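You operate a simulated robot arm through the tools that you are given. There is no shell and no other tool. Be economical: measure what you need, move in short steps, check, and stop when the job is done.

You are at the controls of a simulated two-armed robot. One attempt, no reset.

TASK
Switch the oven on at 50 C with boost, red knob at 150.
Fine: heat and boost switches on; push the drip tray in and shut the port cover.

Only the result counts: the job must be done as asked and must still hold three seconds after the hand-in. Knocking over, shifting, dropping, spilling or breaking anything else fails it. Lids that push on must go on centred and level and be pressed home; caps that screw on are set level and turned clockwise until they are tight.

THE ROBOT
Two 7-joint arms with fingered hands on one trunk that stands fixed in place. Base frame: the origin is at the foot of the trunk, x ahead of it, y to its left, z up. Units: mm, degrees, N and s.
The left shoulder is at [70, 154, 1347], the right one opposite. With the tool pointing down near the work surface each hand reaches from about 100 to 760 mm from the base axis, measured 20 degrees to its own side. Payload 3.9 kg a hand.
The TCP of each hand is the grasp point between the finger pads, 30 mm short of the fingertips. In the tool frame z runs along the fingers and y along their closing line. The gripper opens to 104 mm. The gripper's body begins 35 mm behind the TCP. The gripper is a hand of 4 fingers: y runs from the thumb to the fingers, the wrist lies at [-17, -104, -178] in the tool frame.
Orientation is that of the tool frame in the base frame, as a unit quaternion [x, y, z, w]. With the fingers straight down and the wrist toward the robot, the tool's x, y and z point along [0, 1, 0], [1, 0, 0] and [0, 0, -1] of the base frame.

THE INTERFACE
- The arms move only by the tool apply_moves. It takes "left_commands", "right_commands" or both (then of equal length, played together; a hand with none holds still); each is one flat list of numbers, 6 for each row, row after row: the shift along the base's x, y, z in units of 20 mm (1.0 is 20 mm), then the turn, a rotation vector about the base's x, y, z in units of 8 degrees (1.0 is 8 degrees). In form: [tx, ty, tz, rx, ry, rz, tx, ty, tz, rx, ry, rz, ...]. A call has 1 to 12 rows; each row shifts and turns the commanded pose from where the row before left it. A call with a number of a shift or a turn outside -1 to 1 is refused whole. Rows are played at 5 a second. More than 50 mm and 8.6 degrees between two rows, and nothing of the call is played. A pose out of reach is approached as far as the arm can. The call stops where the force on the tool passes 40 N (or 10 N more than at its start, if that is more) or the arm is blocked; 0.2 s more then pass. In this call time passes only in rows, and 0.2 s behind the last. It gives the time, the measured TCP pose, the force on the tool (base axes), the opening and the grip force at its end, in the units of the frame above (readings bear some noise), with the torque about the TCP (base axes, N m) and any sound that the robot's microphone picked up, and new pictures: "pictures" is both (left out), scene, wrist or none (wrist: the cameras of the hands that moved).
- Cameras (640 x 400 px; columns grow to the right, rows downward): "scene" is now at [139.7, 14.8, 1583.8]; the picture's right is [0.17, -0.99, 0.00], its down [-0.48, -0.08, -0.87] and it looks along [0.86, 0.14, -0.49] (base axes); focal length 214 px, centre (320, 200). "left" rides on the left gripper at [-66, -90, -126] in its tool frame; the picture's right is [-0.78, -0.30, 0.56], its down [0.57, -0.70, 0.42] and it looks along [0.26, 0.65, 0.71] (tool axes); focal length 275 px, centre (320, 200). "right" rides on the right gripper at [66, -90, -126] in its tool frame; the picture's right is [-0.78, 0.30, -0.56], its down [-0.57, -0.70, 0.42] and it looks along [-0.27, 0.65, 0.71] (tool axes); focal length 275 px, centre (320, 200). There is no depth. A picture from a camera that has moved, and an enlarged one, comes with that camera's place and axes in the base frame and with its lens.
- raise_lower(by): slides the trunk up (or, below 0, down) by that many mm; the arms and the scene camera ride with it, the base frame stays. It gives what a move gives, with no picture.
- finger_targets(index, middle, ring, thumb_bend, thumb_turn, hand): sets how far each is bent, from 0 (flat) to 100 (curled in); at 30 the hand is open as for a grip, at 70 the pads meet at the TCP. One left out holds its place. A second passes; each finger stops where it meets its share of the squeeze, and holds until it gets a number again. It is the only way to open and close the hand. It gives what a move gives, with no picture; readings hold the bend of each and the force on the fingers (four entries, about 0 where the hand has none), thumb and palm. thumb_turn goes from beside the hand (0) to across from the fingers (100), as for a grip.
- head_to(pan, tilt): turns the head with the scene camera to pan (to the left, within 86 degrees either way) and tilt (down, from -29 to 69), counted from straight ahead of the robot. It gives what a move gives, and a new picture of the scene camera.
- enlarge(camera, box): a new picture of the part [left, top, right, bottom] of that camera's present view, enlarged. The clock stands still meanwhile.
- finish_job(): hands the job in; it is judged then, once.

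Go step by step. Nothing tells you positions but the pictures and the camera data: compare them with the known pose of the tool, close in by small moves and look again before you grip or let go. The budget is 120 turns and 200 pictures, counting those below and the enlarged ones. Unless the task says otherwise, let go and move clear before handing in.

The tools are called as a command line: name --argument value ..., lists and objects as JSON in quotes. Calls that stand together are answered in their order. apply_moves: Moves the arms, as the interface text tells. Its arguments: {"type":"object","properties":{"left_commands":{"type":"array","items":{"type":"number"}},"right_commands":{"type":"array","items":{"type":"number"}},"pictures":{"type":"string","enum":["both","scene","wrist","none"]}},"required":[]} The other tools are called the same way: raise_lower (by) slides the trunk up or down; finger_targets (index, middle, ring, thumb_bend, thumb_turn, hand) moves the fingers one by one; head_to (pan, tilt) turns the head that bears the scene camera; enlarge (camera, box) takes an enlarged picture of a part of a camera's view; finish_job () hands the job in.

At the start:

```text
clock: 0.0
left_position: [527.5, 299.6, 1497.4]
left_orientation: [0.707, 0.707, 0.0, 0.0]
left_ft_force: [0.1, 0.6, -0.9]
left_moment: [-0.01, 0.0, 0.0]
left_grip_width: 103.4
left_gripper_force: 0.0
left_shape: jaw
left_bend: [30.0, 30.0, 30.0, 30.0, 97.0]
left_finger forces: [0.1, 0.1, 0.0, 0.2, 0.0, 0.1]
right_position: [577.5, -188.0, 1534.5]
right_orientation: [0.706, 0.708, 0.0, 0.0]
right_ft_force: [-0.2, -0.3, 0.6]
right_moment: [-0.03, 0.02, -0.01]
right_grip_width: 103.8
right_gripper_force: 0.0
right_shape: jaw
right_bend: [30.0, 30.0, 30.0, 30.0, 97.0]
right_finger forces: [0.1, 0.0, 0.0, 0.1, 0.1, 0.1]
trunk travel left (down, up): [-800.0, 140.0]
head pan, tilt: [9.5, 29.2]
```

scene: 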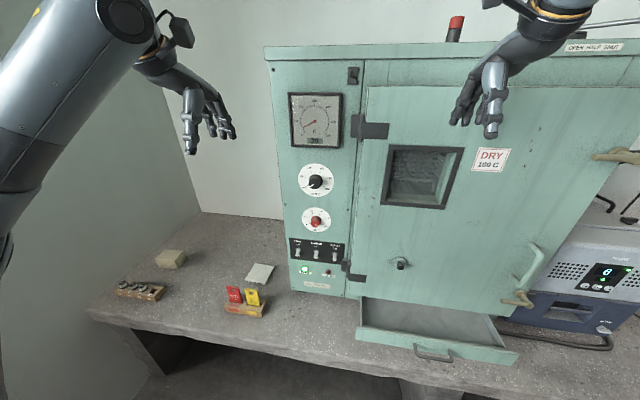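
right: 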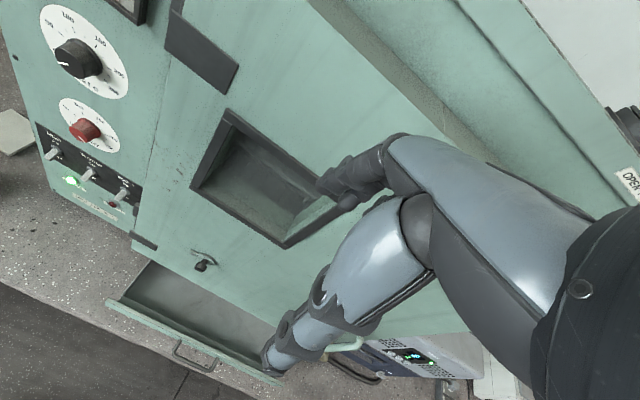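
left: 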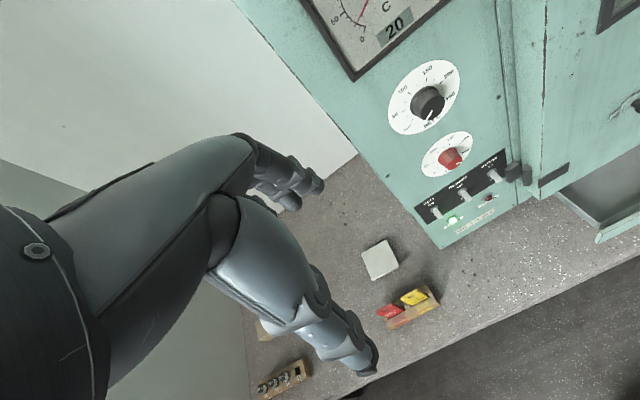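

I see an oven with a gauge, a black dial, a red dial, three switches, an open drip tray and a port on the door. I'll enlarge these first to read the details.

enlarge --camera "scene" --box '[270, 150, 370, 300]'

enlarge --camera "left" --box '[360, 40, 560, 250]'

enlarge --camera "scene" --box '[340, 230, 560, 380]'

enlarge --camera "right" --box '[20, 0, 240, 290]'

```text
2.67 times, centred on (320, 225) of scene
camera zoom: at [139.7, 14.8, 1583.8], right [0.17, -0.99, 0.0], down [-0.48, -0.08, -0.87], along [0.86, 0.14, -0.49], focal length 572 px, centre (320, 133)
```

zoom: 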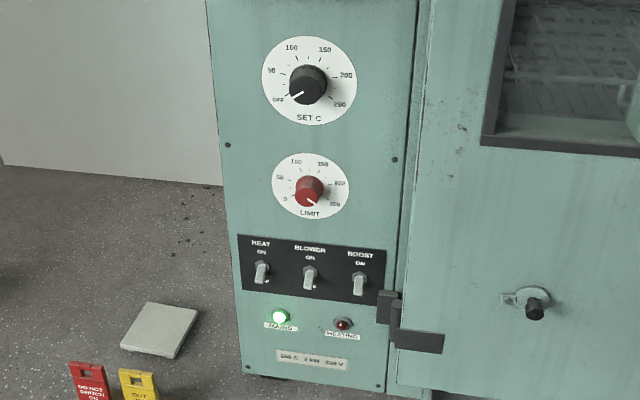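

```text
1.90 times, centred on (460, 145) of left
camera zoom: at [436.7, 234.3, 1623.3], right [-0.3, -0.78, -0.56], down [-0.7, 0.57, -0.42], along [0.65, 0.26, -0.71], focal length 524 px, centre (53, 305)
```

zoom: 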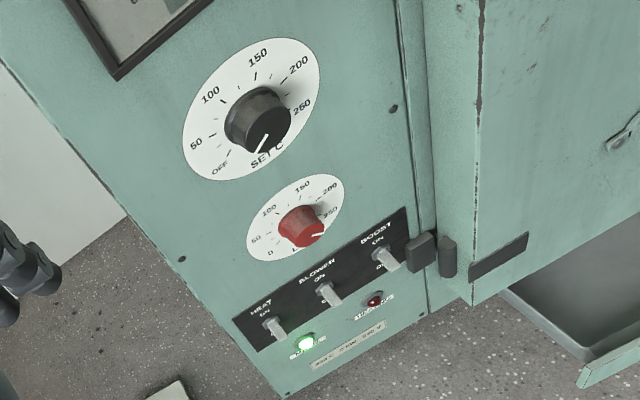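

```text
2.67 times, centred on (450, 305) of scene
camera zoom: at [139.7, 14.8, 1583.8], right [0.17, -0.99, 0.0], down [-0.48, -0.08, -0.87], along [0.86, 0.14, -0.49], focal length 572 px, centre (-27, -80)
```

zoom: 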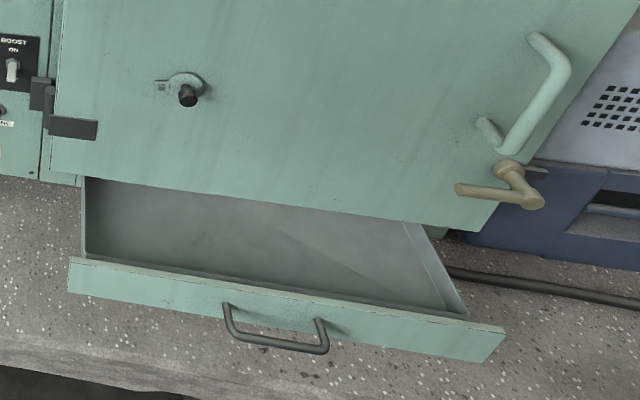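

```text
1.38 times, centred on (130, 145) of right
camera zoom: at [486.6, -121.9, 1658.4], right [0.3, -0.78, 0.56], down [-0.7, -0.57, -0.42], along [0.65, -0.27, -0.71], focal length 380 px, centre (582, 276)
```

zoom: 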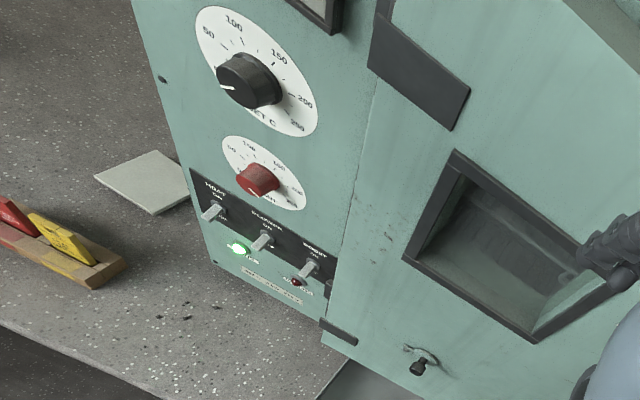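

Setting knob is at OFF, limit at about 250, and all switches are down. Next I look at the port, the door and the tray.

enlarge --camera "scene" --box '[370, 240, 430, 285]'

enlarge --camera "scene" --box '[285, 155, 350, 285]'

head_to --pan -15 --tilt 30

```text
8.89 times, centred on (400, 262) of scene
camera zoom: at [139.7, 14.8, 1583.8], right [0.17, -0.99, 0.0], down [-0.48, -0.08, -0.87], along [0.86, 0.14, -0.49], focal length 1906 px, centre (-391, -356)
```

zoom: 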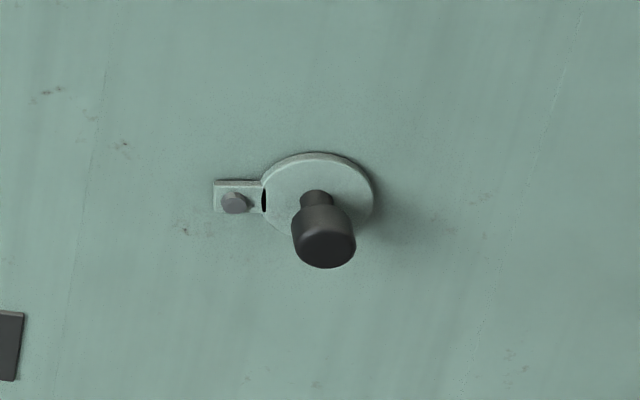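

```text
3.08 times, centred on (318, 220) of scene
camera zoom: at [139.7, 14.8, 1583.8], right [0.17, -0.99, 0.0], down [-0.48, -0.08, -0.87], along [0.86, 0.14, -0.49], focal length 660 px, centre (328, 138)
```

zoom: 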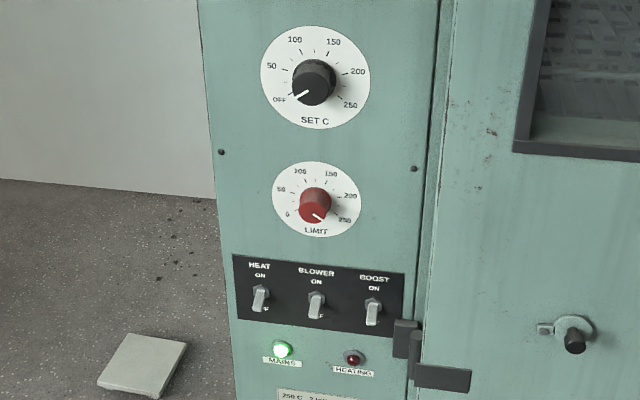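

```text
clock: 0.9
left_position: [528.2, 299.1, 1498.0]
left_orientation: [0.707, 0.707, 0.0, 0.0]
left_ft_force: [0.4, -0.5, 0.0]
left_moment: [0.01, -0.01, -0.03]
left_grip_width: 103.8
left_gripper_force: 0.1
left_shape: jaw
left_bend: [30.0, 30.0, 30.0, 30.0, 97.0]
left_finger forces: [0.1, 0.0, 0.0, 0.0, 0.0, 0.1]
right_position: [575.8, -187.5, 1533.8]
right_orientation: [0.707, 0.707, 0.0, -0.001]
right_ft_force: [-0.6, -0.1, -0.3]
right_moment: [0.0, 0.01, 0.0]
right_grip_width: 103.5
right_gripper_force: 0.1
right_shape: jaw
right_bend: [30.0, 30.0, 30.0, 30.0, 97.0]
right_finger forces: [0.0, 0.0, 0.0, 0.0, 0.0, 0.0]
trunk travel left (down, up): [-800.0, 140.0]
head pan, tilt: [-15.0, 30.0]
camera scene: at [137.5, -23.6, 1582.5], right [-0.26, -0.97, 0.0], down [-0.48, 0.13, -0.87], along [0.84, -0.22, -0.5], focal length 214 px, centre (320, 200)
```

scene: 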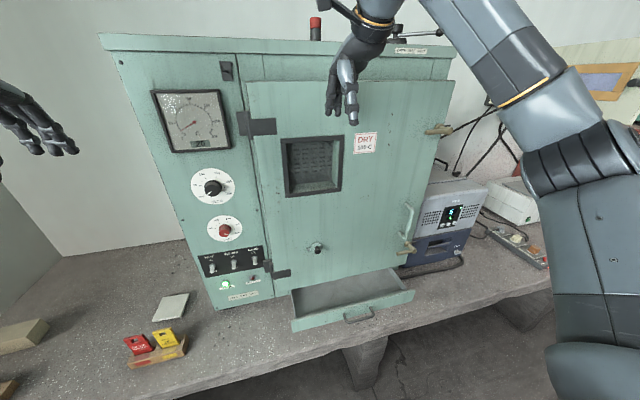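

The port flap is hinged at its left and slightly ajar, and the tray is pulled out. The panel front is around x≈765, the SET dial near (768,131,1300) and the switches near z≈940. I lower the trunk and then turn both hands to point forward.

raise_lower --by -200

apply_moves --left_commands '[-0.5, 0, 0, 0, -1, 0, -0.5, 0, 0, 0, -1, 0, -0.5, 0, 0, 0, -1, 0, -0.5, 0, 0, 0, -1, 0, 0, 0, 0, 0, -1, 0, 0, 0, 0, 0, -1, 0, 0, 0, 0, 0, -1, 0, 0, 0, 0, 0, -1, 0, 0, 0, 0, 0, -1, 0, 0, 0, 0, 0, -1, 0, 0, 0, 0, 0, -1, 0, 0, 0, 0, 0, -0.25, 0]' --right_commands '[-0.5, 0, 0, 0, -1, 0, -0.5, 0, 0, 0, -1, 0, -0.5, 0, 0, 0, -1, 0, -0.5, 0, 0, 0, -1, 0, -0.5, 0, 0, 0, -1, 0, -0.5, 0, 0, 0, -1, 0, -0.5, 0, 0, 0, -1, 0, -0.5, 0, 0, 0, -1, 0, 0, 0, 0, 0, -1, 0, 0, 0, 0, 0, -1, 0, 0, 0, 0, 0, -1, 0, 0, 0, 0, 0, -0.25, 0]'

```text
clock: 3.1
left_position: [527.6, 298.9, 1298.0]
left_orientation: [0.707, 0.707, -0.001, 0.0]
left_ft_force: [-1.1, 0.2, 0.3]
left_moment: [-0.02, 0.02, -0.02]
left_grip_width: 103.3
left_gripper_force: 0.0
left_shape: jaw
left_bend: [30.0, 30.0, 30.0, 30.0, 97.0]
left_finger forces: [0.0, 0.0, 0.0, 0.1, 0.1, 0.2]
right_position: [575.8, -188.2, 1334.1]
right_orientation: [0.708, 0.706, 0.0, 0.0]
right_ft_force: [0.2, -0.2, 0.3]
right_moment: [-0.02, 0.02, 0.02]
right_grip_width: 103.6
right_gripper_force: 0.0
right_shape: jaw
right_bend: [30.0, 30.0, 30.0, 30.0, 97.0]
right_finger forces: [0.0, 0.1, 0.0, 0.0, 0.1, 0.1]
trunk travel left (down, up): [-600.0, 340.0]
head pan, tilt: [-15.0, 30.0]
```

```text
clock: 5.7
left_position: [488.3, 298.4, 1297.1]
left_orientation: [0.5, 0.5, 0.499, 0.501]
left_ft_force: [0.1, -0.4, 0.0]
left_moment: [0.01, -0.01, 0.01]
left_grip_width: 103.7
left_gripper_force: 0.0
left_shape: jaw
left_bend: [30.0, 30.0, 30.0, 30.0, 97.0]
left_finger forces: [0.0, 0.0, 0.1, 0.0, 0.0, 0.0]
left hand out of reach, approached as far as the arm can: row 7
right_position: [498.4, -184.1, 1338.5]
right_orientation: [0.536, 0.547, 0.454, 0.455]
right_ft_force: [0.6, 0.6, 0.2]
right_moment: [0.0, 0.0, 0.01]
right_grip_width: 103.6
right_gripper_force: 0.1
right_shape: jaw
right_bend: [30.0, 30.0, 30.0, 30.0, 97.0]
right_finger forces: [0.0, 0.0, 0.1, 0.0, 0.1, 0.0]
right hand out of reach, approached as far as the arm can: row 10, 11, 12
trunk travel left (down, up): [-600.0, 340.0]
head pan, tilt: [-15.0, 30.0]
camera scene: at [138.4, -23.6, 1382.4], right [-0.26, -0.97, 0.0], down [-0.48, 0.13, -0.87], along [0.84, -0.22, -0.5], focal length 214 px, centre (320, 200)
camera right: at [358.1, -120.2, 1268.6], right [-0.49, -0.78, 0.4], down [0.3, -0.58, -0.76], along [0.82, -0.25, 0.52], focal length 275 px, centre (320, 200)
camera left: at [361.5, 233.7, 1207.6], right [0.56, -0.78, -0.3], down [0.43, 0.57, -0.7], along [0.71, 0.26, 0.65], focal length 275 px, centre (320, 200)
```

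scene: 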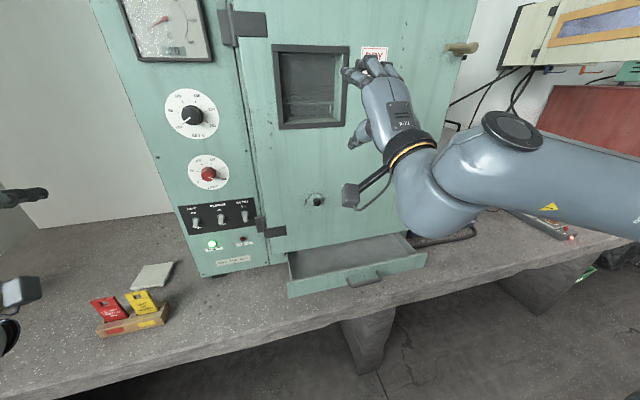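
right: 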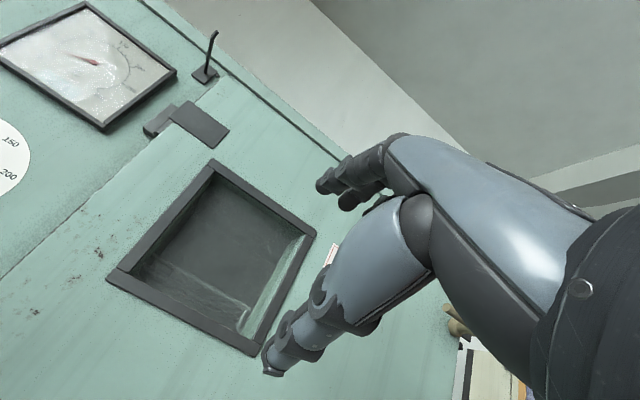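
left: 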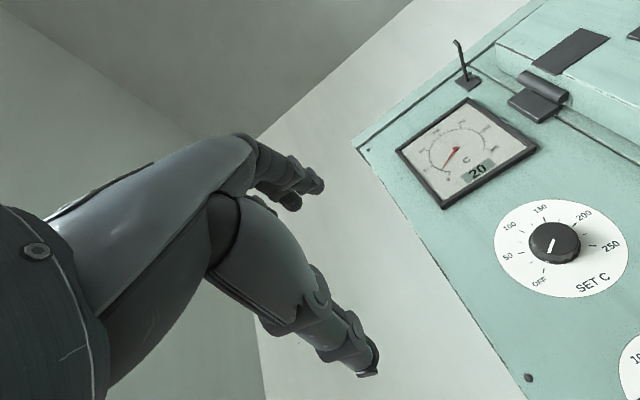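

The panel is practically square to the robot's x axis, and both triangulations agree on the SET dial at about y=131, z=1296. I move the left hand in front of it at a standoff.

apply_moves --left_commands '[0.7, -0.95, 0, 0, 0, 0, 0.7, -0.95, 0, 0, 0, 0, 0.7, -0.95, 0, 0, 0, 0, 0.7, -0.95, 0, 0, 0, 0, 0.7, -0.95, 0, 0, 0, 0, 0.7, -0.95, 0, 0, 0, 0, 0.7, -0.95, 0, 0, 0, 0, 0.7, -0.95, 0, 0, 0, 0, 0.7, -0.8, 0, 0, 0, 0]'

head_to --pan 10 --tilt 20

```text
clock: 7.7
left_position: [616.1, 127.3, 1299.3]
left_orientation: [0.501, 0.499, 0.501, 0.499]
left_ft_force: [0.7, 0.1, -0.8]
left_moment: [-0.02, -0.02, 0.03]
left_grip_width: 104.0
left_gripper_force: 0.1
left_shape: jaw
left_bend: [30.0, 30.0, 30.0, 30.0, 97.0]
left_finger forces: [0.0, 0.0, 0.0, 0.1, 0.0, 0.0]
right_position: [496.0, -185.5, 1337.2]
right_orientation: [0.536, 0.547, 0.456, 0.454]
right_ft_force: [0.6, 0.5, -0.2]
right_moment: [-0.04, 0.0, 0.01]
right_grip_width: 103.9
right_gripper_force: 0.2
right_shape: jaw
right_bend: [30.0, 30.0, 30.0, 30.0, 97.0]
right_finger forces: [0.0, 0.1, 0.1, 0.0, 0.0, 0.1]
trunk travel left (down, up): [-600.0, 340.0]
head pan, tilt: [-15.0, 30.0]
camera scene: at [137.9, -25.3, 1382.4], right [-0.26, -0.97, 0.0], down [-0.48, 0.13, -0.87], along [0.84, -0.22, -0.5], focal length 214 px, centre (320, 200)
camera left: at [488.4, 63.0, 1208.6], right [0.56, -0.78, -0.3], down [0.43, 0.57, -0.7], along [0.71, 0.26, 0.65], focal length 275 px, centre (320, 200)
```

scene: 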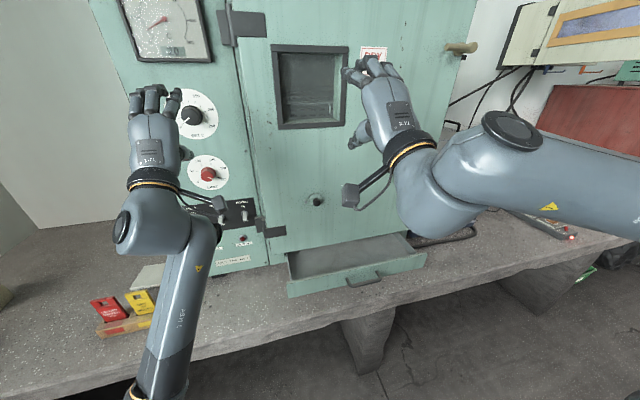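
left: 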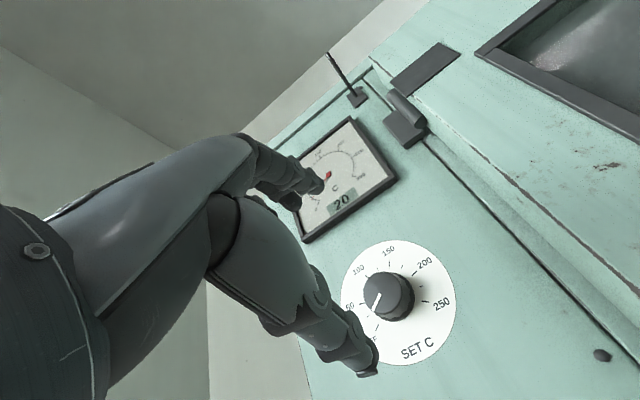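

```text
clock: 8.6
left_position: [614.3, 128.8, 1299.2]
left_orientation: [0.5, 0.5, 0.5, 0.5]
left_ft_force: [-0.5, -0.5, 0.6]
left_moment: [0.04, 0.01, 0.03]
left_grip_width: 103.9
left_gripper_force: 0.1
left_shape: jaw
left_bend: [30.0, 30.0, 30.0, 30.0, 97.0]
left_finger forces: [0.0, 0.1, 0.0, 0.0, 0.0, 0.1]
right_position: [497.6, -182.3, 1336.3]
right_orientation: [0.536, 0.546, 0.455, 0.455]
right_ft_force: [0.0, -0.8, 0.3]
right_moment: [0.02, -0.01, 0.02]
right_grip_width: 103.8
right_gripper_force: 0.1
right_shape: jaw
right_bend: [30.0, 30.0, 30.0, 30.0, 97.0]
right_finger forces: [0.0, 0.1, 0.0, 0.1, 0.1, 0.0]
trunk travel left (down, up): [-600.0, 340.0]
head pan, tilt: [10.0, 20.0]
camera scene: at [141.8, 15.6, 1398.5], right [0.17, -0.98, 0.0], down [-0.34, -0.06, -0.94], along [0.93, 0.16, -0.34], focal length 214 px, centre (320, 200)
```

scene: 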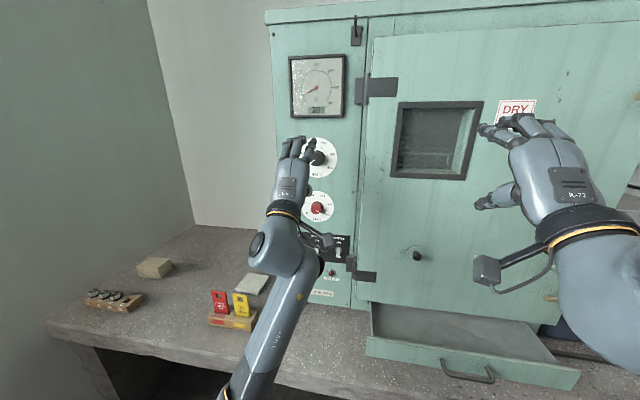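

The dial lies almost on the hand's axis; I enlarge the wrist view to fix the remaining offset.

enlarge --camera "left" --box '[300, 220, 480, 380]'

```text
2.50 times, centred on (390, 300) of left
camera zoom: at [487.8, 64.9, 1208.7], right [0.56, -0.78, -0.3], down [0.42, 0.57, -0.7], along [0.71, 0.26, 0.65], focal length 688 px, centre (145, -50)
```

zoom: 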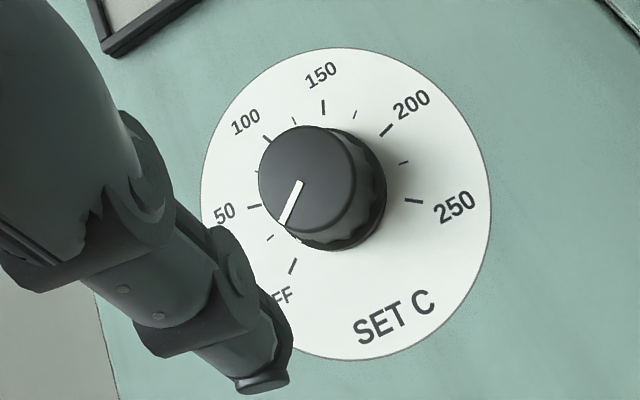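

The knob's axis is at about y=134, z=1298, with its face near x=745. I rotate the hand −24° first and advance close to the knob.

apply_moves --left_commands '[0, 0.25, -0.08, -1, 0, 0, 0.5, 0, 0, -1, 0, 0, 0.8, 0, 0, -1, 0, 0, 0.8, 0, 0, 0, 0, 0, 0.8, 0, 0, 0, 0, 0, 0.8, 0, 0, 0, 0, 0, 0.8, 0, 0, 0, 0, 0]'

```text
clock: 9.3
left_position: [638.7, 164.0, 1298.2]
left_orientation: [0.408, 0.566, 0.466, 0.544]
left_ft_force: [0.1, 0.1, -0.2]
left_moment: [-0.01, -0.06, 0.0]
left_grip_width: 103.9
left_gripper_force: 0.1
left_shape: jaw
left_bend: [30.0, 30.0, 30.0, 30.0, 97.0]
left_finger forces: [0.0, 0.1, 0.1, 0.0, 0.0, 0.0]
right_position: [499.0, -182.0, 1336.7]
right_orientation: [0.535, 0.548, 0.455, 0.454]
right_ft_force: [1.0, 0.8, 1.0]
right_moment: [0.0, 0.0, -0.02]
right_grip_width: 103.9
right_gripper_force: 0.2
right_shape: jaw
right_bend: [30.0, 30.0, 30.0, 30.0, 97.0]
right_finger forces: [0.1, 0.0, 0.1, 0.0, 0.1, 0.0]
trunk travel left (down, up): [-600.0, 340.0]
head pan, tilt: [10.0, 20.0]
stopped in row 3 (left hand): the arm was blocked; the commanded pose is now the measured one
camera scene: at [142.9, 16.9, 1398.4], right [0.17, -0.98, 0.0], down [-0.34, -0.06, -0.94], along [0.93, 0.16, -0.34], focal length 214 px, centre (320, 200)
camera left: at [520.8, 70.4, 1223.5], right [0.63, -0.77, -0.09], down [0.41, 0.43, -0.8], along [0.66, 0.47, 0.59], focal length 275 px, centre (320, 200)
```

scene: 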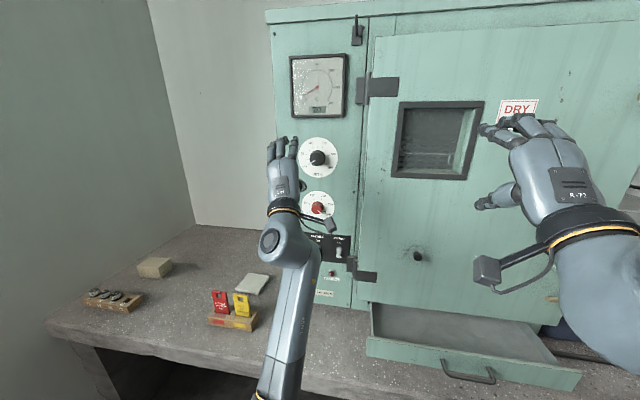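
left: 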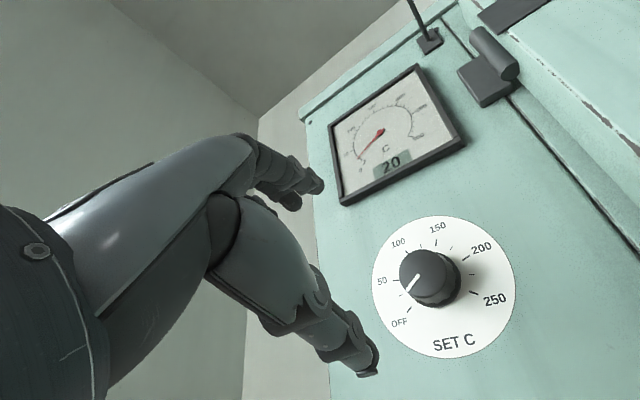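

The wrist hit a joint limit turning that way. I test how far it turns the other way while at a standoff.

apply_moves --left_commands '[0, -0.5, 0, 1, 0, 0, 0, -0.5, 0, 1, 0, 0, 0, -0.5, 0, 1, 0, 0, 0, 0, 0, 1, 0, 0, 0, 0, 0, 1, 0, 0, 0, 0, 0, 1, 0, 0, 0, 0, 0, 1, 0, 0, 0, 0, 0, 1, 0, 0, 0, 0, 0, 1, 0, 0, 0, 0, 0, 1, 0, 0, 0, 0, 0, 1, 0, 0]'

```text
clock: 11.7
left_position: [637.8, 132.1, 1299.8]
left_orientation: [0.673, 0.082, 0.728, 0.106]
left_ft_force: [-0.2, -0.3, -0.7]
left_moment: [-0.04, -0.03, 0.02]
left_grip_width: 103.9
left_gripper_force: 0.0
left_shape: jaw
left_bend: [30.0, 30.0, 30.0, 30.0, 97.0]
left_finger forces: [0.1, 0.0, 0.0, 0.0, 0.1, 0.0]
right_position: [495.7, -184.2, 1336.8]
right_orientation: [0.536, 0.547, 0.455, 0.455]
right_ft_force: [0.6, 0.1, -0.2]
right_moment: [-0.03, 0.01, 0.0]
right_grip_width: 103.8
right_gripper_force: 0.1
right_shape: jaw
right_bend: [30.0, 30.0, 30.0, 30.0, 97.0]
right_finger forces: [0.0, 0.1, 0.1, 0.0, 0.0, 0.0]
trunk travel left (down, up): [-600.0, 340.0]
head pan, tilt: [10.0, 20.0]
camera scene: at [141.0, 15.6, 1398.6], right [0.17, -0.98, 0.0], down [-0.34, -0.06, -0.94], along [0.93, 0.16, -0.34], focal length 214 px, centre (320, 200)
camera left: at [519.5, 205.6, 1201.8], right [0.63, 0.07, -0.78], down [0.41, 0.82, 0.4], along [0.66, -0.57, 0.48], focal length 275 px, centre (320, 200)
```

scene: 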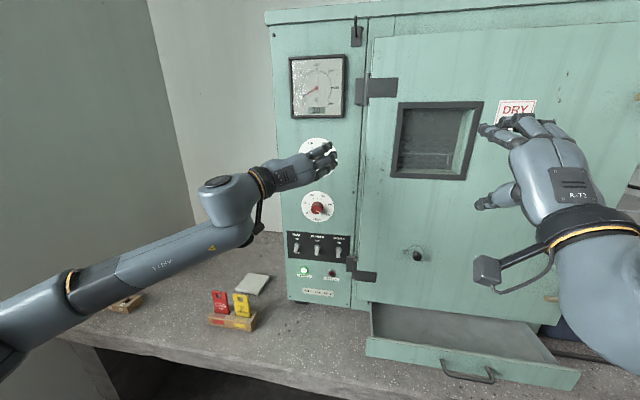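
left: 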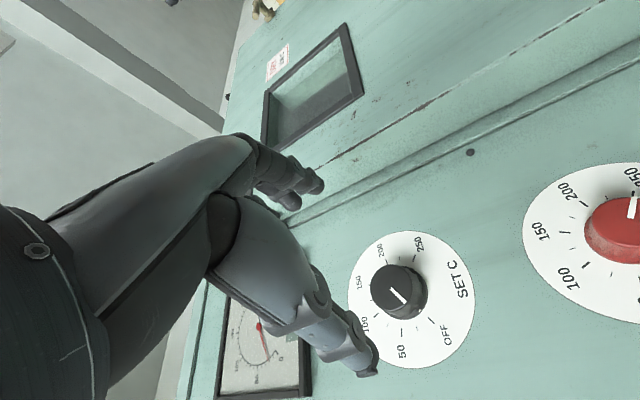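

Two wrist views now intersect well: dial plane x≈782, axis y≈138, z≈1303, knob face x≈757. I rotate back to about +25°, true up the tilt, and move to x≈715 to look.

apply_moves --left_commands '[0, 0.3, 0.15, 0, 0.58, 0.17, 0, 0, 0, -1, 0, 0, 0, 0, 0, -1, 0, 0, 0.4, 0, 0, -1, 0, 0, 0.8, 0, 0, -1, 0, 0, 0.8, 0, 0, -1, 0, 0, 0.9, 0, 0, -1, 0, 0, 0.9, 0, 0, -0.25, 0, 0]'

```text
clock: 13.5
left_position: [713.1, 137.8, 1302.6]
left_orientation: [0.594, 0.384, 0.595, 0.382]
left_ft_force: [0.2, -0.1, 0.0]
left_moment: [-0.04, -0.02, -0.01]
left_grip_width: 104.1
left_gripper_force: 0.0
left_shape: jaw
left_bend: [30.0, 30.0, 30.0, 30.0, 97.0]
left_finger forces: [0.0, 0.1, 0.0, 0.1, 0.1, 0.0]
right_position: [497.9, -185.2, 1337.1]
right_orientation: [0.536, 0.547, 0.454, 0.455]
right_ft_force: [0.9, 0.5, -0.3]
right_moment: [0.03, 0.02, 0.01]
right_grip_width: 103.9
right_gripper_force: 0.0
right_shape: jaw
right_bend: [30.0, 30.0, 30.0, 30.0, 97.0]
right_finger forces: [0.0, 0.0, 0.0, 0.0, 0.0, 0.0]
trunk travel left (down, up): [-600.0, 340.0]
head pan, tilt: [10.0, 20.0]
camera scene: at [142.5, 15.6, 1398.4], right [0.17, -0.98, 0.0], down [-0.34, -0.06, -0.94], along [0.93, 0.16, -0.34], focal length 214 px, centre (320, 200)
camera left: at [586.9, 116.4, 1192.8], right [0.56, -0.58, -0.59], down [0.42, 0.81, -0.4], along [0.71, -0.03, 0.7], focal length 275 px, centre (320, 200)
```

scene: 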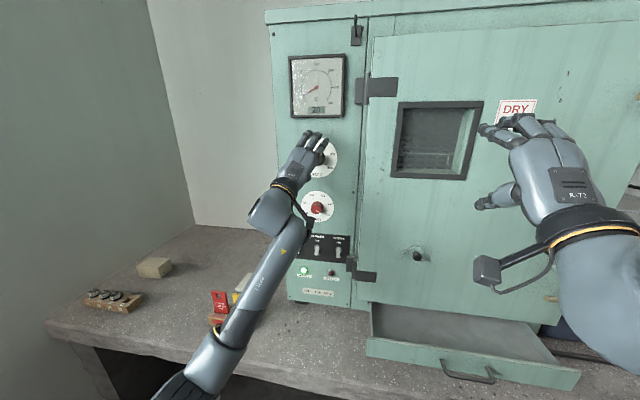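
left: 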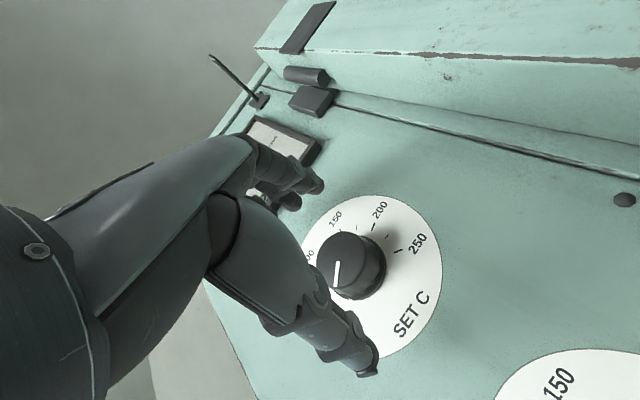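

The knob sits between thumb and fingers; I advance 28 mm carefully.

apply_moves --left_commands '[0.5, 0, 0, 0, 0, 0, 0.5, 0, 0, 0, 0, 0, 0.4, 0, 0, 0, 0, 0]' --pictures "wrist"

```text
clock: 14.3
left_position: [740.2, 139.6, 1303.7]
left_orientation: [0.594, 0.383, 0.595, 0.383]
left_ft_force: [-1.6, 0.3, -0.5]
left_moment: [-0.02, -0.07, 0.0]
left_grip_width: 103.6
left_gripper_force: 0.0
left_shape: jaw
left_bend: [30.0, 30.0, 30.0, 30.0, 97.0]
left_finger forces: [0.0, 1.3, 0.1, 0.0, 0.0, 0.1]
right_position: [496.7, -183.5, 1337.6]
right_orientation: [0.535, 0.548, 0.455, 0.454]
right_ft_force: [-0.3, -0.7, 0.1]
right_moment: [0.01, 0.01, 0.04]
right_grip_width: 103.9
right_gripper_force: 0.0
right_shape: jaw
right_bend: [30.0, 30.0, 30.0, 30.0, 97.0]
right_finger forces: [0.1, 0.0, 0.1, 0.1, 0.1, 0.0]
trunk travel left (down, up): [-600.0, 340.0]
head pan, tilt: [10.0, 20.0]
camera left: at [613.0, 117.0, 1193.2], right [0.56, -0.58, -0.59], down [0.42, 0.81, -0.4], along [0.71, -0.03, 0.7], focal length 275 px, centre (320, 200)
```

left: 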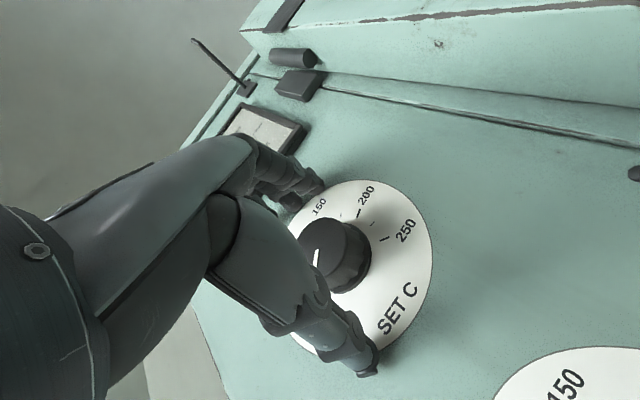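

A finger has just touched the panel; I back off 5 mm and close the hand around the knob.

apply_moves --left_commands '[-0.25, 0, 0, 0, 0, 0]' --pictures "none"

finger_targets --hand "left" --index 50 --middle 50 --ring 50 --thumb_bend 50

apply_moves --left_commands '[0, 0, 0, 0, 0, 0]'

```text
clock: 14.7
left_position: [735.5, 140.0, 1303.0]
left_orientation: [0.594, 0.384, 0.595, 0.383]
left_ft_force: [-0.6, 0.5, 0.1]
left_moment: [-0.05, 0.01, -0.02]
left_grip_width: 103.6
left_gripper_force: 0.0
left_shape: jaw
left_bend: [30.0, 30.0, 30.0, 30.0, 97.0]
left_finger forces: [0.0, 0.0, 0.0, 0.0, 0.0, 0.0]
right_position: [497.6, -184.5, 1337.9]
right_orientation: [0.536, 0.547, 0.454, 0.455]
right_ft_force: [-0.1, 0.0, 0.3]
right_moment: [0.0, -0.01, -0.01]
right_grip_width: 104.0
right_gripper_force: 0.1
right_shape: jaw
right_bend: [30.0, 30.0, 30.0, 30.0, 97.0]
right_finger forces: [0.0, 0.0, 0.0, 0.0, 0.0, 0.0]
trunk travel left (down, up): [-600.0, 340.0]
head pan, tilt: [10.0, 20.0]
```

```text
clock: 15.7
left_position: [733.5, 138.8, 1302.6]
left_orientation: [0.594, 0.383, 0.596, 0.382]
left_ft_force: [-0.2, 0.0, 0.5]
left_moment: [0.02, -0.01, 0.0]
left_grip_width: 54.1
left_gripper_force: 0.0
left_shape: fingers
left_bend: [50.0, 50.0, 50.0, 50.0, 97.0]
left_finger forces: [0.1, 0.2, 0.1, 0.0, 0.0, 0.0]
right_position: [496.7, -184.6, 1336.7]
right_orientation: [0.537, 0.547, 0.454, 0.455]
right_ft_force: [-0.1, -0.2, -0.2]
right_moment: [0.03, 0.03, 0.01]
right_grip_width: 104.0
right_gripper_force: 0.1
right_shape: jaw
right_bend: [30.0, 30.0, 30.0, 30.0, 97.0]
right_finger forces: [0.0, 0.0, 0.1, 0.1, 0.0, 0.0]
trunk travel left (down, up): [-600.0, 340.0]
head pan, tilt: [10.0, 20.0]
```

```text
clock: 16.1
left_position: [735.5, 139.8, 1302.3]
left_orientation: [0.594, 0.384, 0.595, 0.383]
left_ft_force: [0.3, -0.2, -0.2]
left_moment: [-0.01, -0.02, 0.01]
left_grip_width: 54.3
left_gripper_force: 0.1
left_shape: fingers
left_bend: [50.0, 50.0, 50.0, 50.0, 97.0]
left_finger forces: [0.1, 0.0, 0.0, 0.0, 0.1, 0.1]
right_position: [496.6, -184.4, 1336.9]
right_orientation: [0.536, 0.547, 0.455, 0.455]
right_ft_force: [-0.2, 0.4, -0.3]
right_moment: [0.0, 0.0, -0.02]
right_grip_width: 104.0
right_gripper_force: 0.0
right_shape: jaw
right_bend: [30.0, 30.0, 30.0, 30.0, 97.0]
right_finger forces: [0.1, 0.0, 0.0, 0.1, 0.0, 0.0]
trunk travel left (down, up): [-600.0, 340.0]
head pan, tilt: [10.0, 20.0]
camera scene: at [141.8, 15.7, 1398.5], right [0.17, -0.98, 0.0], down [-0.34, -0.06, -0.94], along [0.93, 0.16, -0.34], focal length 214 px, centre (320, 200)
camera left: at [608.1, 117.1, 1192.6], right [0.56, -0.58, -0.59], down [0.42, 0.81, -0.4], along [0.71, -0.03, 0.7], focal length 275 px, centre (320, 200)
```

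scene: 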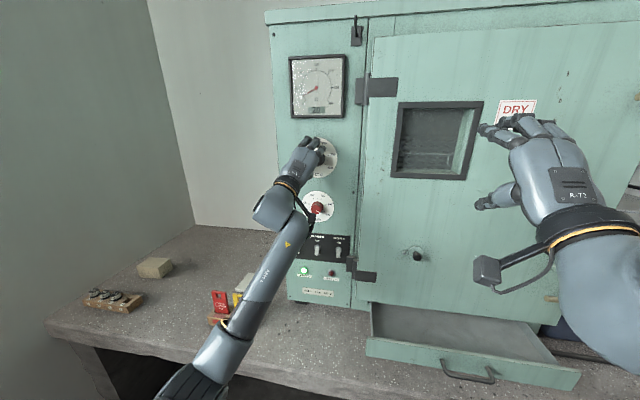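
left: 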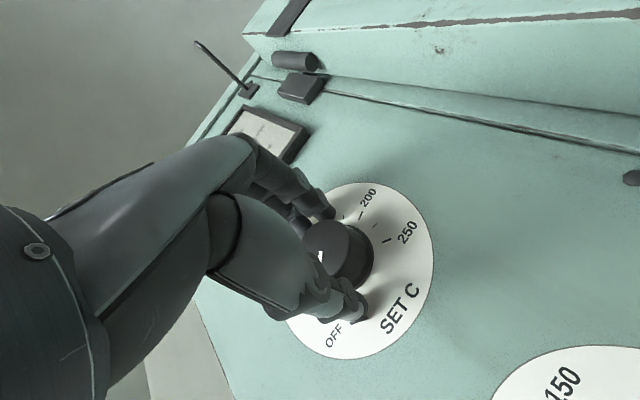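

The knob is centred in the grip. I advance a few mm more and close fully.

apply_moves --left_commands '[0.3, 0, 0, 0, 0, 0]' --pictures "none"

finger_targets --hand "left" --index 65 --middle 65 --ring 65 --thumb_bend 65

apply_moves --left_commands '[0, 0, 0, 0.25, 0, 0]' --pictures "wrist"

```text
clock: 16.5
left_position: [736.4, 138.3, 1304.7]
left_orientation: [0.592, 0.382, 0.597, 0.384]
left_ft_force: [-12.3, -1.3, 0.2]
left_moment: [0.03, -0.43, -0.07]
left_grip_width: 54.4
left_gripper_force: 6.0
left_shape: fingers
left_bend: [50.0, 50.0, 50.0, 50.0, 97.0]
left_finger forces: [0.0, 12.4, 0.1, 0.0, 0.0, 0.0]
right_position: [493.4, -185.6, 1338.7]
right_orientation: [0.535, 0.547, 0.456, 0.455]
right_ft_force: [0.8, -0.2, -0.6]
right_moment: [0.0, -0.02, 0.04]
right_grip_width: 103.8
right_gripper_force: 0.2
right_shape: jaw
right_bend: [30.0, 30.0, 30.0, 30.0, 97.0]
right_finger forces: [0.1, 0.0, 0.1, 0.1, 0.0, 0.0]
trunk travel left (down, up): [-600.0, 340.0]
head pan, tilt: [10.0, 20.0]
```

```text
clock: 17.5
left_position: [737.2, 138.4, 1303.6]
left_orientation: [0.592, 0.383, 0.597, 0.383]
left_ft_force: [-13.4, -1.0, 1.6]
left_moment: [0.04, -0.3, -0.22]
left_grip_width: 37.4
left_gripper_force: 14.1
left_shape: fingers
left_bend: [58.0, 62.0, 65.0, 57.0, 97.0]
left_finger forces: [13.7, 6.2, 0.1, 0.0, 7.8, 0.1]
right_position: [492.6, -184.6, 1338.7]
right_orientation: [0.536, 0.546, 0.455, 0.456]
right_ft_force: [-0.4, 0.9, 0.7]
right_moment: [0.01, -0.02, 0.02]
right_grip_width: 103.6
right_gripper_force: 0.1
right_shape: jaw
right_bend: [30.0, 30.0, 30.0, 30.0, 97.0]
right_finger forces: [0.1, 0.0, 0.0, 0.1, 0.0, 0.0]
trunk travel left (down, up): [-600.0, 340.0]
head pan, tilt: [10.0, 20.0]
```

```text
clock: 17.9
left_position: [736.4, 139.3, 1305.3]
left_orientation: [0.599, 0.372, 0.604, 0.372]
left_ft_force: [-14.7, -0.5, 1.9]
left_moment: [-0.05, -0.29, -0.26]
left_grip_width: 37.1
left_gripper_force: 14.2
left_shape: fingers
left_bend: [58.0, 62.0, 65.0, 57.0, 96.0]
left_finger forces: [16.2, 4.4, 0.0, 0.0, 8.0, 0.0]
right_position: [491.3, -185.0, 1339.4]
right_orientation: [0.536, 0.546, 0.455, 0.456]
right_ft_force: [-0.1, -0.2, -0.5]
right_moment: [0.03, 0.01, 0.01]
right_grip_width: 103.7
right_gripper_force: 0.0
right_shape: jaw
right_bend: [30.0, 30.0, 30.0, 30.0, 97.0]
right_finger forces: [0.1, 0.0, 0.1, 0.1, 0.1, 0.0]
trunk travel left (down, up): [-600.0, 340.0]
head pan, tilt: [10.0, 20.0]
camera left: at [610.5, 121.4, 1193.6], right [0.56, -0.56, -0.61], down [0.43, 0.83, -0.37], along [0.71, -0.05, 0.7], focal length 275 px, centre (320, 200)
```

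left: 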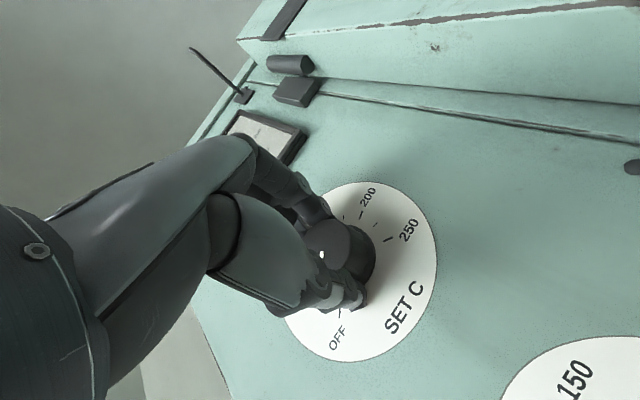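

Index, middle and thumb hold the knob. I ease back 3 mm and turn clockwise 24° to check that it follows.

apply_moves --left_commands '[-0.15, 0, 0, 0, 0, 0, 0, 0, 0, 1, 0, 0, 0, 0, 0, 1, 0, 0, 0, 0, 0, 1, 0, 0]' --pictures "wrist"

enlarge --camera "left" --box '[270, 170, 450, 370]'

```text
clock: 18.9
left_position: [735.5, 136.7, 1304.4]
left_orientation: [0.663, 0.239, 0.668, 0.238]
left_ft_force: [-3.5, -0.3, 9.2]
left_moment: [-0.07, -0.34, -0.07]
left_grip_width: 37.0
left_gripper_force: 12.9
left_shape: fingers
left_bend: [57.0, 61.0, 65.0, 58.0, 97.0]
left_finger forces: [7.4, 10.9, 0.0, 0.1, 6.8, 0.0]
right_position: [494.4, -184.8, 1338.0]
right_orientation: [0.535, 0.546, 0.455, 0.455]
right_ft_force: [-0.6, -0.3, -0.2]
right_moment: [0.0, -0.03, 0.0]
right_grip_width: 103.8
right_gripper_force: 0.0
right_shape: jaw
right_bend: [30.0, 30.0, 30.0, 30.0, 97.0]
right_finger forces: [0.1, 0.1, 0.1, 0.0, 0.0, 0.0]
trunk travel left (down, up): [-600.0, 340.0]
head pan, tilt: [10.0, 20.0]
camera left: at [609.9, 166.4, 1194.8], right [0.56, -0.26, -0.78], down [0.42, 0.91, 0.0], along [0.71, -0.33, 0.62], focal length 275 px, centre (320, 200)
```

left: 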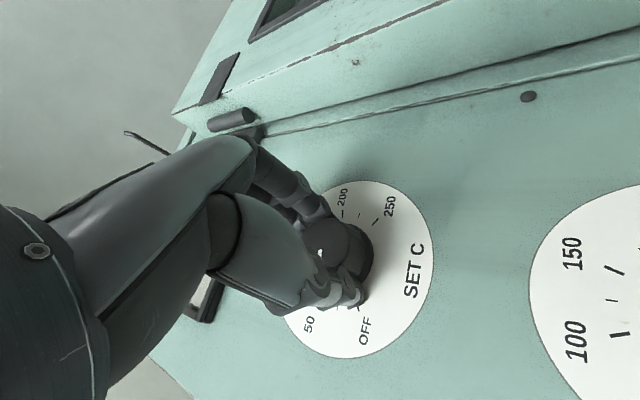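

```text
2.00 times, centred on (360, 270) of left
camera zoom: at [609.9, 166.4, 1194.8], right [0.56, -0.26, -0.78], down [0.42, 0.91, 0.0], along [0.71, -0.33, 0.62], focal length 551 px, centre (240, 60)
```

zoom: 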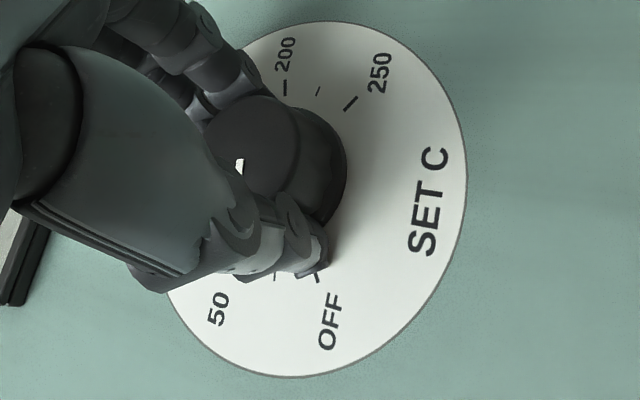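

The knob follows the hand. I turn the remaining 24°.

apply_moves --left_commands '[0, 0, 0, 1, 0, 0, 0, 0, 0, 1, 0, 0, 0, 0, 0, 1, 0, 0]' --pictures "none"

finger_targets --hand "left" --index 35 --middle 35 --ring 35 --thumb_bend 35

apply_moves --left_commands '[-1, 0, 0, 0, 0, 0, -1, 0, 0, 0, 0, 0, -1, 0, 0, 0, 0, 0, -1, 0, 0, 0, 0, 0]' --pictures "wrist"

enlarge --camera "left" --box '[320, 200, 500, 380]'

```text
clock: 19.7
left_position: [735.5, 137.7, 1305.5]
left_orientation: [0.699, 0.094, 0.703, 0.095]
left_ft_force: [-3.2, -4.5, 5.9]
left_moment: [-0.06, -0.26, -0.21]
left_grip_width: 36.7
left_gripper_force: 11.7
left_shape: fingers
left_bend: [57.0, 61.0, 65.0, 58.0, 97.0]
left_finger forces: [8.2, 9.9, 0.0, 0.1, 6.1, 0.0]
right_position: [495.0, -187.0, 1336.7]
right_orientation: [0.536, 0.546, 0.455, 0.455]
right_ft_force: [-0.3, 0.6, -0.4]
right_moment: [0.0, 0.02, -0.01]
right_grip_width: 103.7
right_gripper_force: 0.0
right_shape: jaw
right_bend: [30.0, 30.0, 30.0, 30.0, 97.0]
right_finger forces: [0.0, 0.0, 0.1, 0.0, 0.1, 0.1]
trunk travel left (down, up): [-600.0, 340.0]
head pan, tilt: [10.0, 20.0]
```

```text
clock: 20.7
left_position: [737.1, 139.4, 1301.9]
left_orientation: [0.701, 0.095, 0.701, 0.095]
left_ft_force: [-4.6, 0.6, -0.8]
left_moment: [0.04, -0.1, -0.18]
left_grip_width: 91.7
left_gripper_force: 2.6
left_shape: fingers
left_bend: [35.0, 35.0, 35.0, 35.0, 97.0]
left_finger forces: [0.0, 4.8, 0.0, 0.0, 0.0, 0.0]
right_position: [495.7, -183.3, 1337.1]
right_orientation: [0.536, 0.546, 0.455, 0.456]
right_ft_force: [-0.2, -0.3, 0.0]
right_moment: [0.0, 0.01, 0.03]
right_grip_width: 103.9
right_gripper_force: 0.1
right_shape: jaw
right_bend: [30.0, 30.0, 30.0, 30.0, 97.0]
right_finger forces: [0.1, 0.1, 0.0, 0.0, 0.0, 0.0]
trunk travel left (down, up): [-600.0, 340.0]
head pan, tilt: [10.0, 20.0]
```

```text
clock: 21.7
left_position: [657.8, 139.8, 1302.6]
left_orientation: [0.699, 0.095, 0.702, 0.096]
left_ft_force: [-0.6, -0.4, 0.5]
left_moment: [0.0, 0.01, -0.02]
left_grip_width: 91.9
left_gripper_force: 0.0
left_shape: fingers
left_bend: [35.0, 35.0, 35.0, 35.0, 97.0]
left_finger forces: [0.1, 0.0, 0.0, 0.0, 0.1, 0.0]
right_position: [496.1, -183.0, 1337.2]
right_orientation: [0.536, 0.547, 0.455, 0.455]
right_ft_force: [-0.1, 0.6, 0.0]
right_moment: [0.02, 0.0, -0.02]
right_grip_width: 104.0
right_gripper_force: 0.0
right_shape: jaw
right_bend: [30.0, 30.0, 30.0, 30.0, 97.0]
right_finger forces: [0.0, 0.0, 0.1, 0.0, 0.0, 0.0]
trunk travel left (down, up): [-600.0, 340.0]
head pan, tilt: [10.0, 20.0]
camera left: at [531.8, 208.9, 1214.2], right [0.56, 0.08, -0.83], down [0.42, 0.83, 0.36], along [0.71, -0.55, 0.43], focal length 275 px, centre (320, 200)
```

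left: 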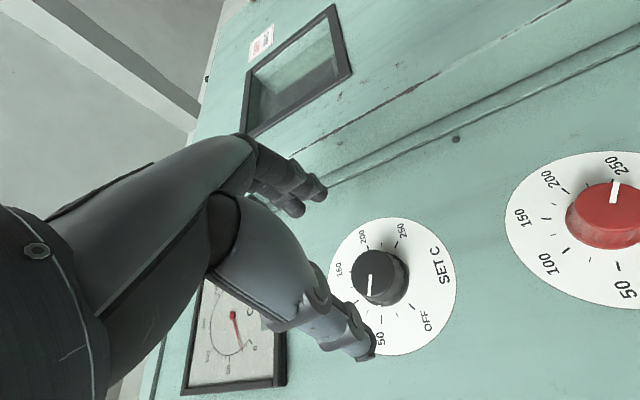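

```text
2.22 times, centred on (410, 290) of left
camera zoom: at [531.8, 208.9, 1214.2], right [0.56, 0.08, -0.83], down [0.42, 0.83, 0.36], along [0.71, -0.55, 0.43], focal length 612 px, centre (120, 0)
```

zoom: 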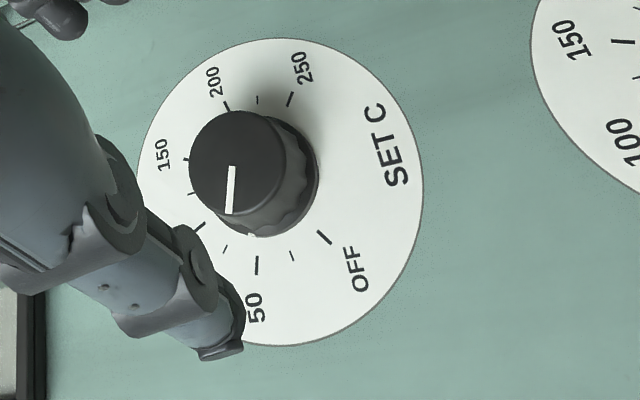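

The pointer lies exactly on 50. I lower the trunk by 162 mm, which brings the same arm posture in front of the red LIMIT knob.

raise_lower --by -162

apply_moves --left_commands '[-0.5, 0, 0, 0.5, 0, 0]' --pictures "both"

enlarge --camera "left" --box '[320, 200, 500, 380]'

```text
clock: 23.6
left_position: [659.2, 137.5, 1140.5]
left_orientation: [0.7, 0.096, 0.702, 0.096]
left_ft_force: [0.1, 0.2, 0.1]
left_moment: [0.0, 0.03, 0.04]
left_grip_width: 91.9
left_gripper_force: 0.1
left_shape: fingers
left_bend: [35.0, 35.0, 35.0, 35.0, 97.0]
left_finger forces: [0.0, 0.1, 0.1, 0.1, 0.0, 0.0]
right_position: [496.7, -184.7, 1175.5]
right_orientation: [0.536, 0.547, 0.454, 0.455]
right_ft_force: [-0.5, -0.3, 0.3]
right_moment: [-0.01, 0.01, -0.01]
right_grip_width: 103.8
right_gripper_force: 0.0
right_shape: jaw
right_bend: [30.0, 30.0, 30.0, 30.0, 97.0]
right_finger forces: [0.0, 0.0, 0.0, 0.1, 0.0, 0.0]
trunk travel left (down, up): [-438.0, 502.0]
head pan, tilt: [10.0, 20.0]
```

```text
clock: 24.0
left_position: [647.7, 138.0, 1140.8]
left_orientation: [0.702, 0.071, 0.705, 0.071]
left_ft_force: [-0.3, -0.4, -0.2]
left_moment: [0.01, -0.01, 0.02]
left_grip_width: 91.8
left_gripper_force: 0.0
left_shape: fingers
left_bend: [35.0, 35.0, 35.0, 35.0, 97.0]
left_finger forces: [0.0, 0.0, 0.0, 0.0, 0.0, 0.1]
right_position: [497.0, -182.8, 1176.4]
right_orientation: [0.535, 0.546, 0.455, 0.456]
right_ft_force: [0.5, 0.3, -0.2]
right_moment: [0.03, -0.03, 0.02]
right_grip_width: 103.8
right_gripper_force: 0.0
right_shape: jaw
right_bend: [30.0, 30.0, 30.0, 30.0, 97.0]
right_finger forces: [0.0, 0.1, 0.1, 0.1, 0.0, 0.1]
trunk travel left (down, up): [-438.0, 502.0]
head pan, tilt: [10.0, 20.0]
camera scene: at [140.7, 15.7, 1236.7], right [0.17, -0.98, 0.0], down [-0.34, -0.06, -0.94], along [0.93, 0.16, -0.34], focal length 214 px, centre (320, 200)
camera left: at [522.4, 214.3, 1057.5], right [0.56, 0.14, -0.82], down [0.42, 0.8, 0.42], along [0.71, -0.58, 0.39], focal length 275 px, centre (320, 200)
```

scene: 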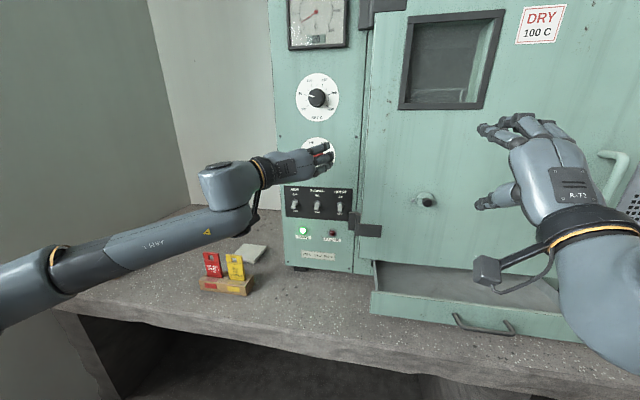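
left: 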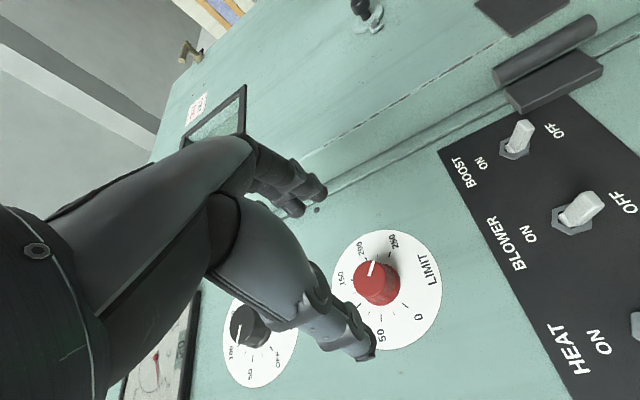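

```text
2.22 times, centred on (410, 290) of left
camera zoom: at [522.4, 214.3, 1057.5], right [0.56, 0.14, -0.82], down [0.42, 0.8, 0.42], along [0.71, -0.58, 0.39], focal length 612 px, centre (120, 0)
```

zoom: 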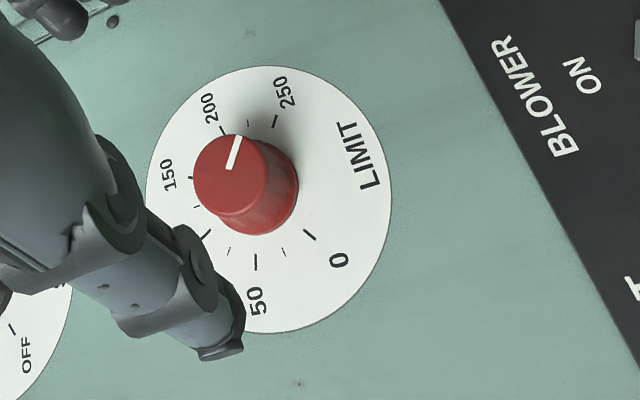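

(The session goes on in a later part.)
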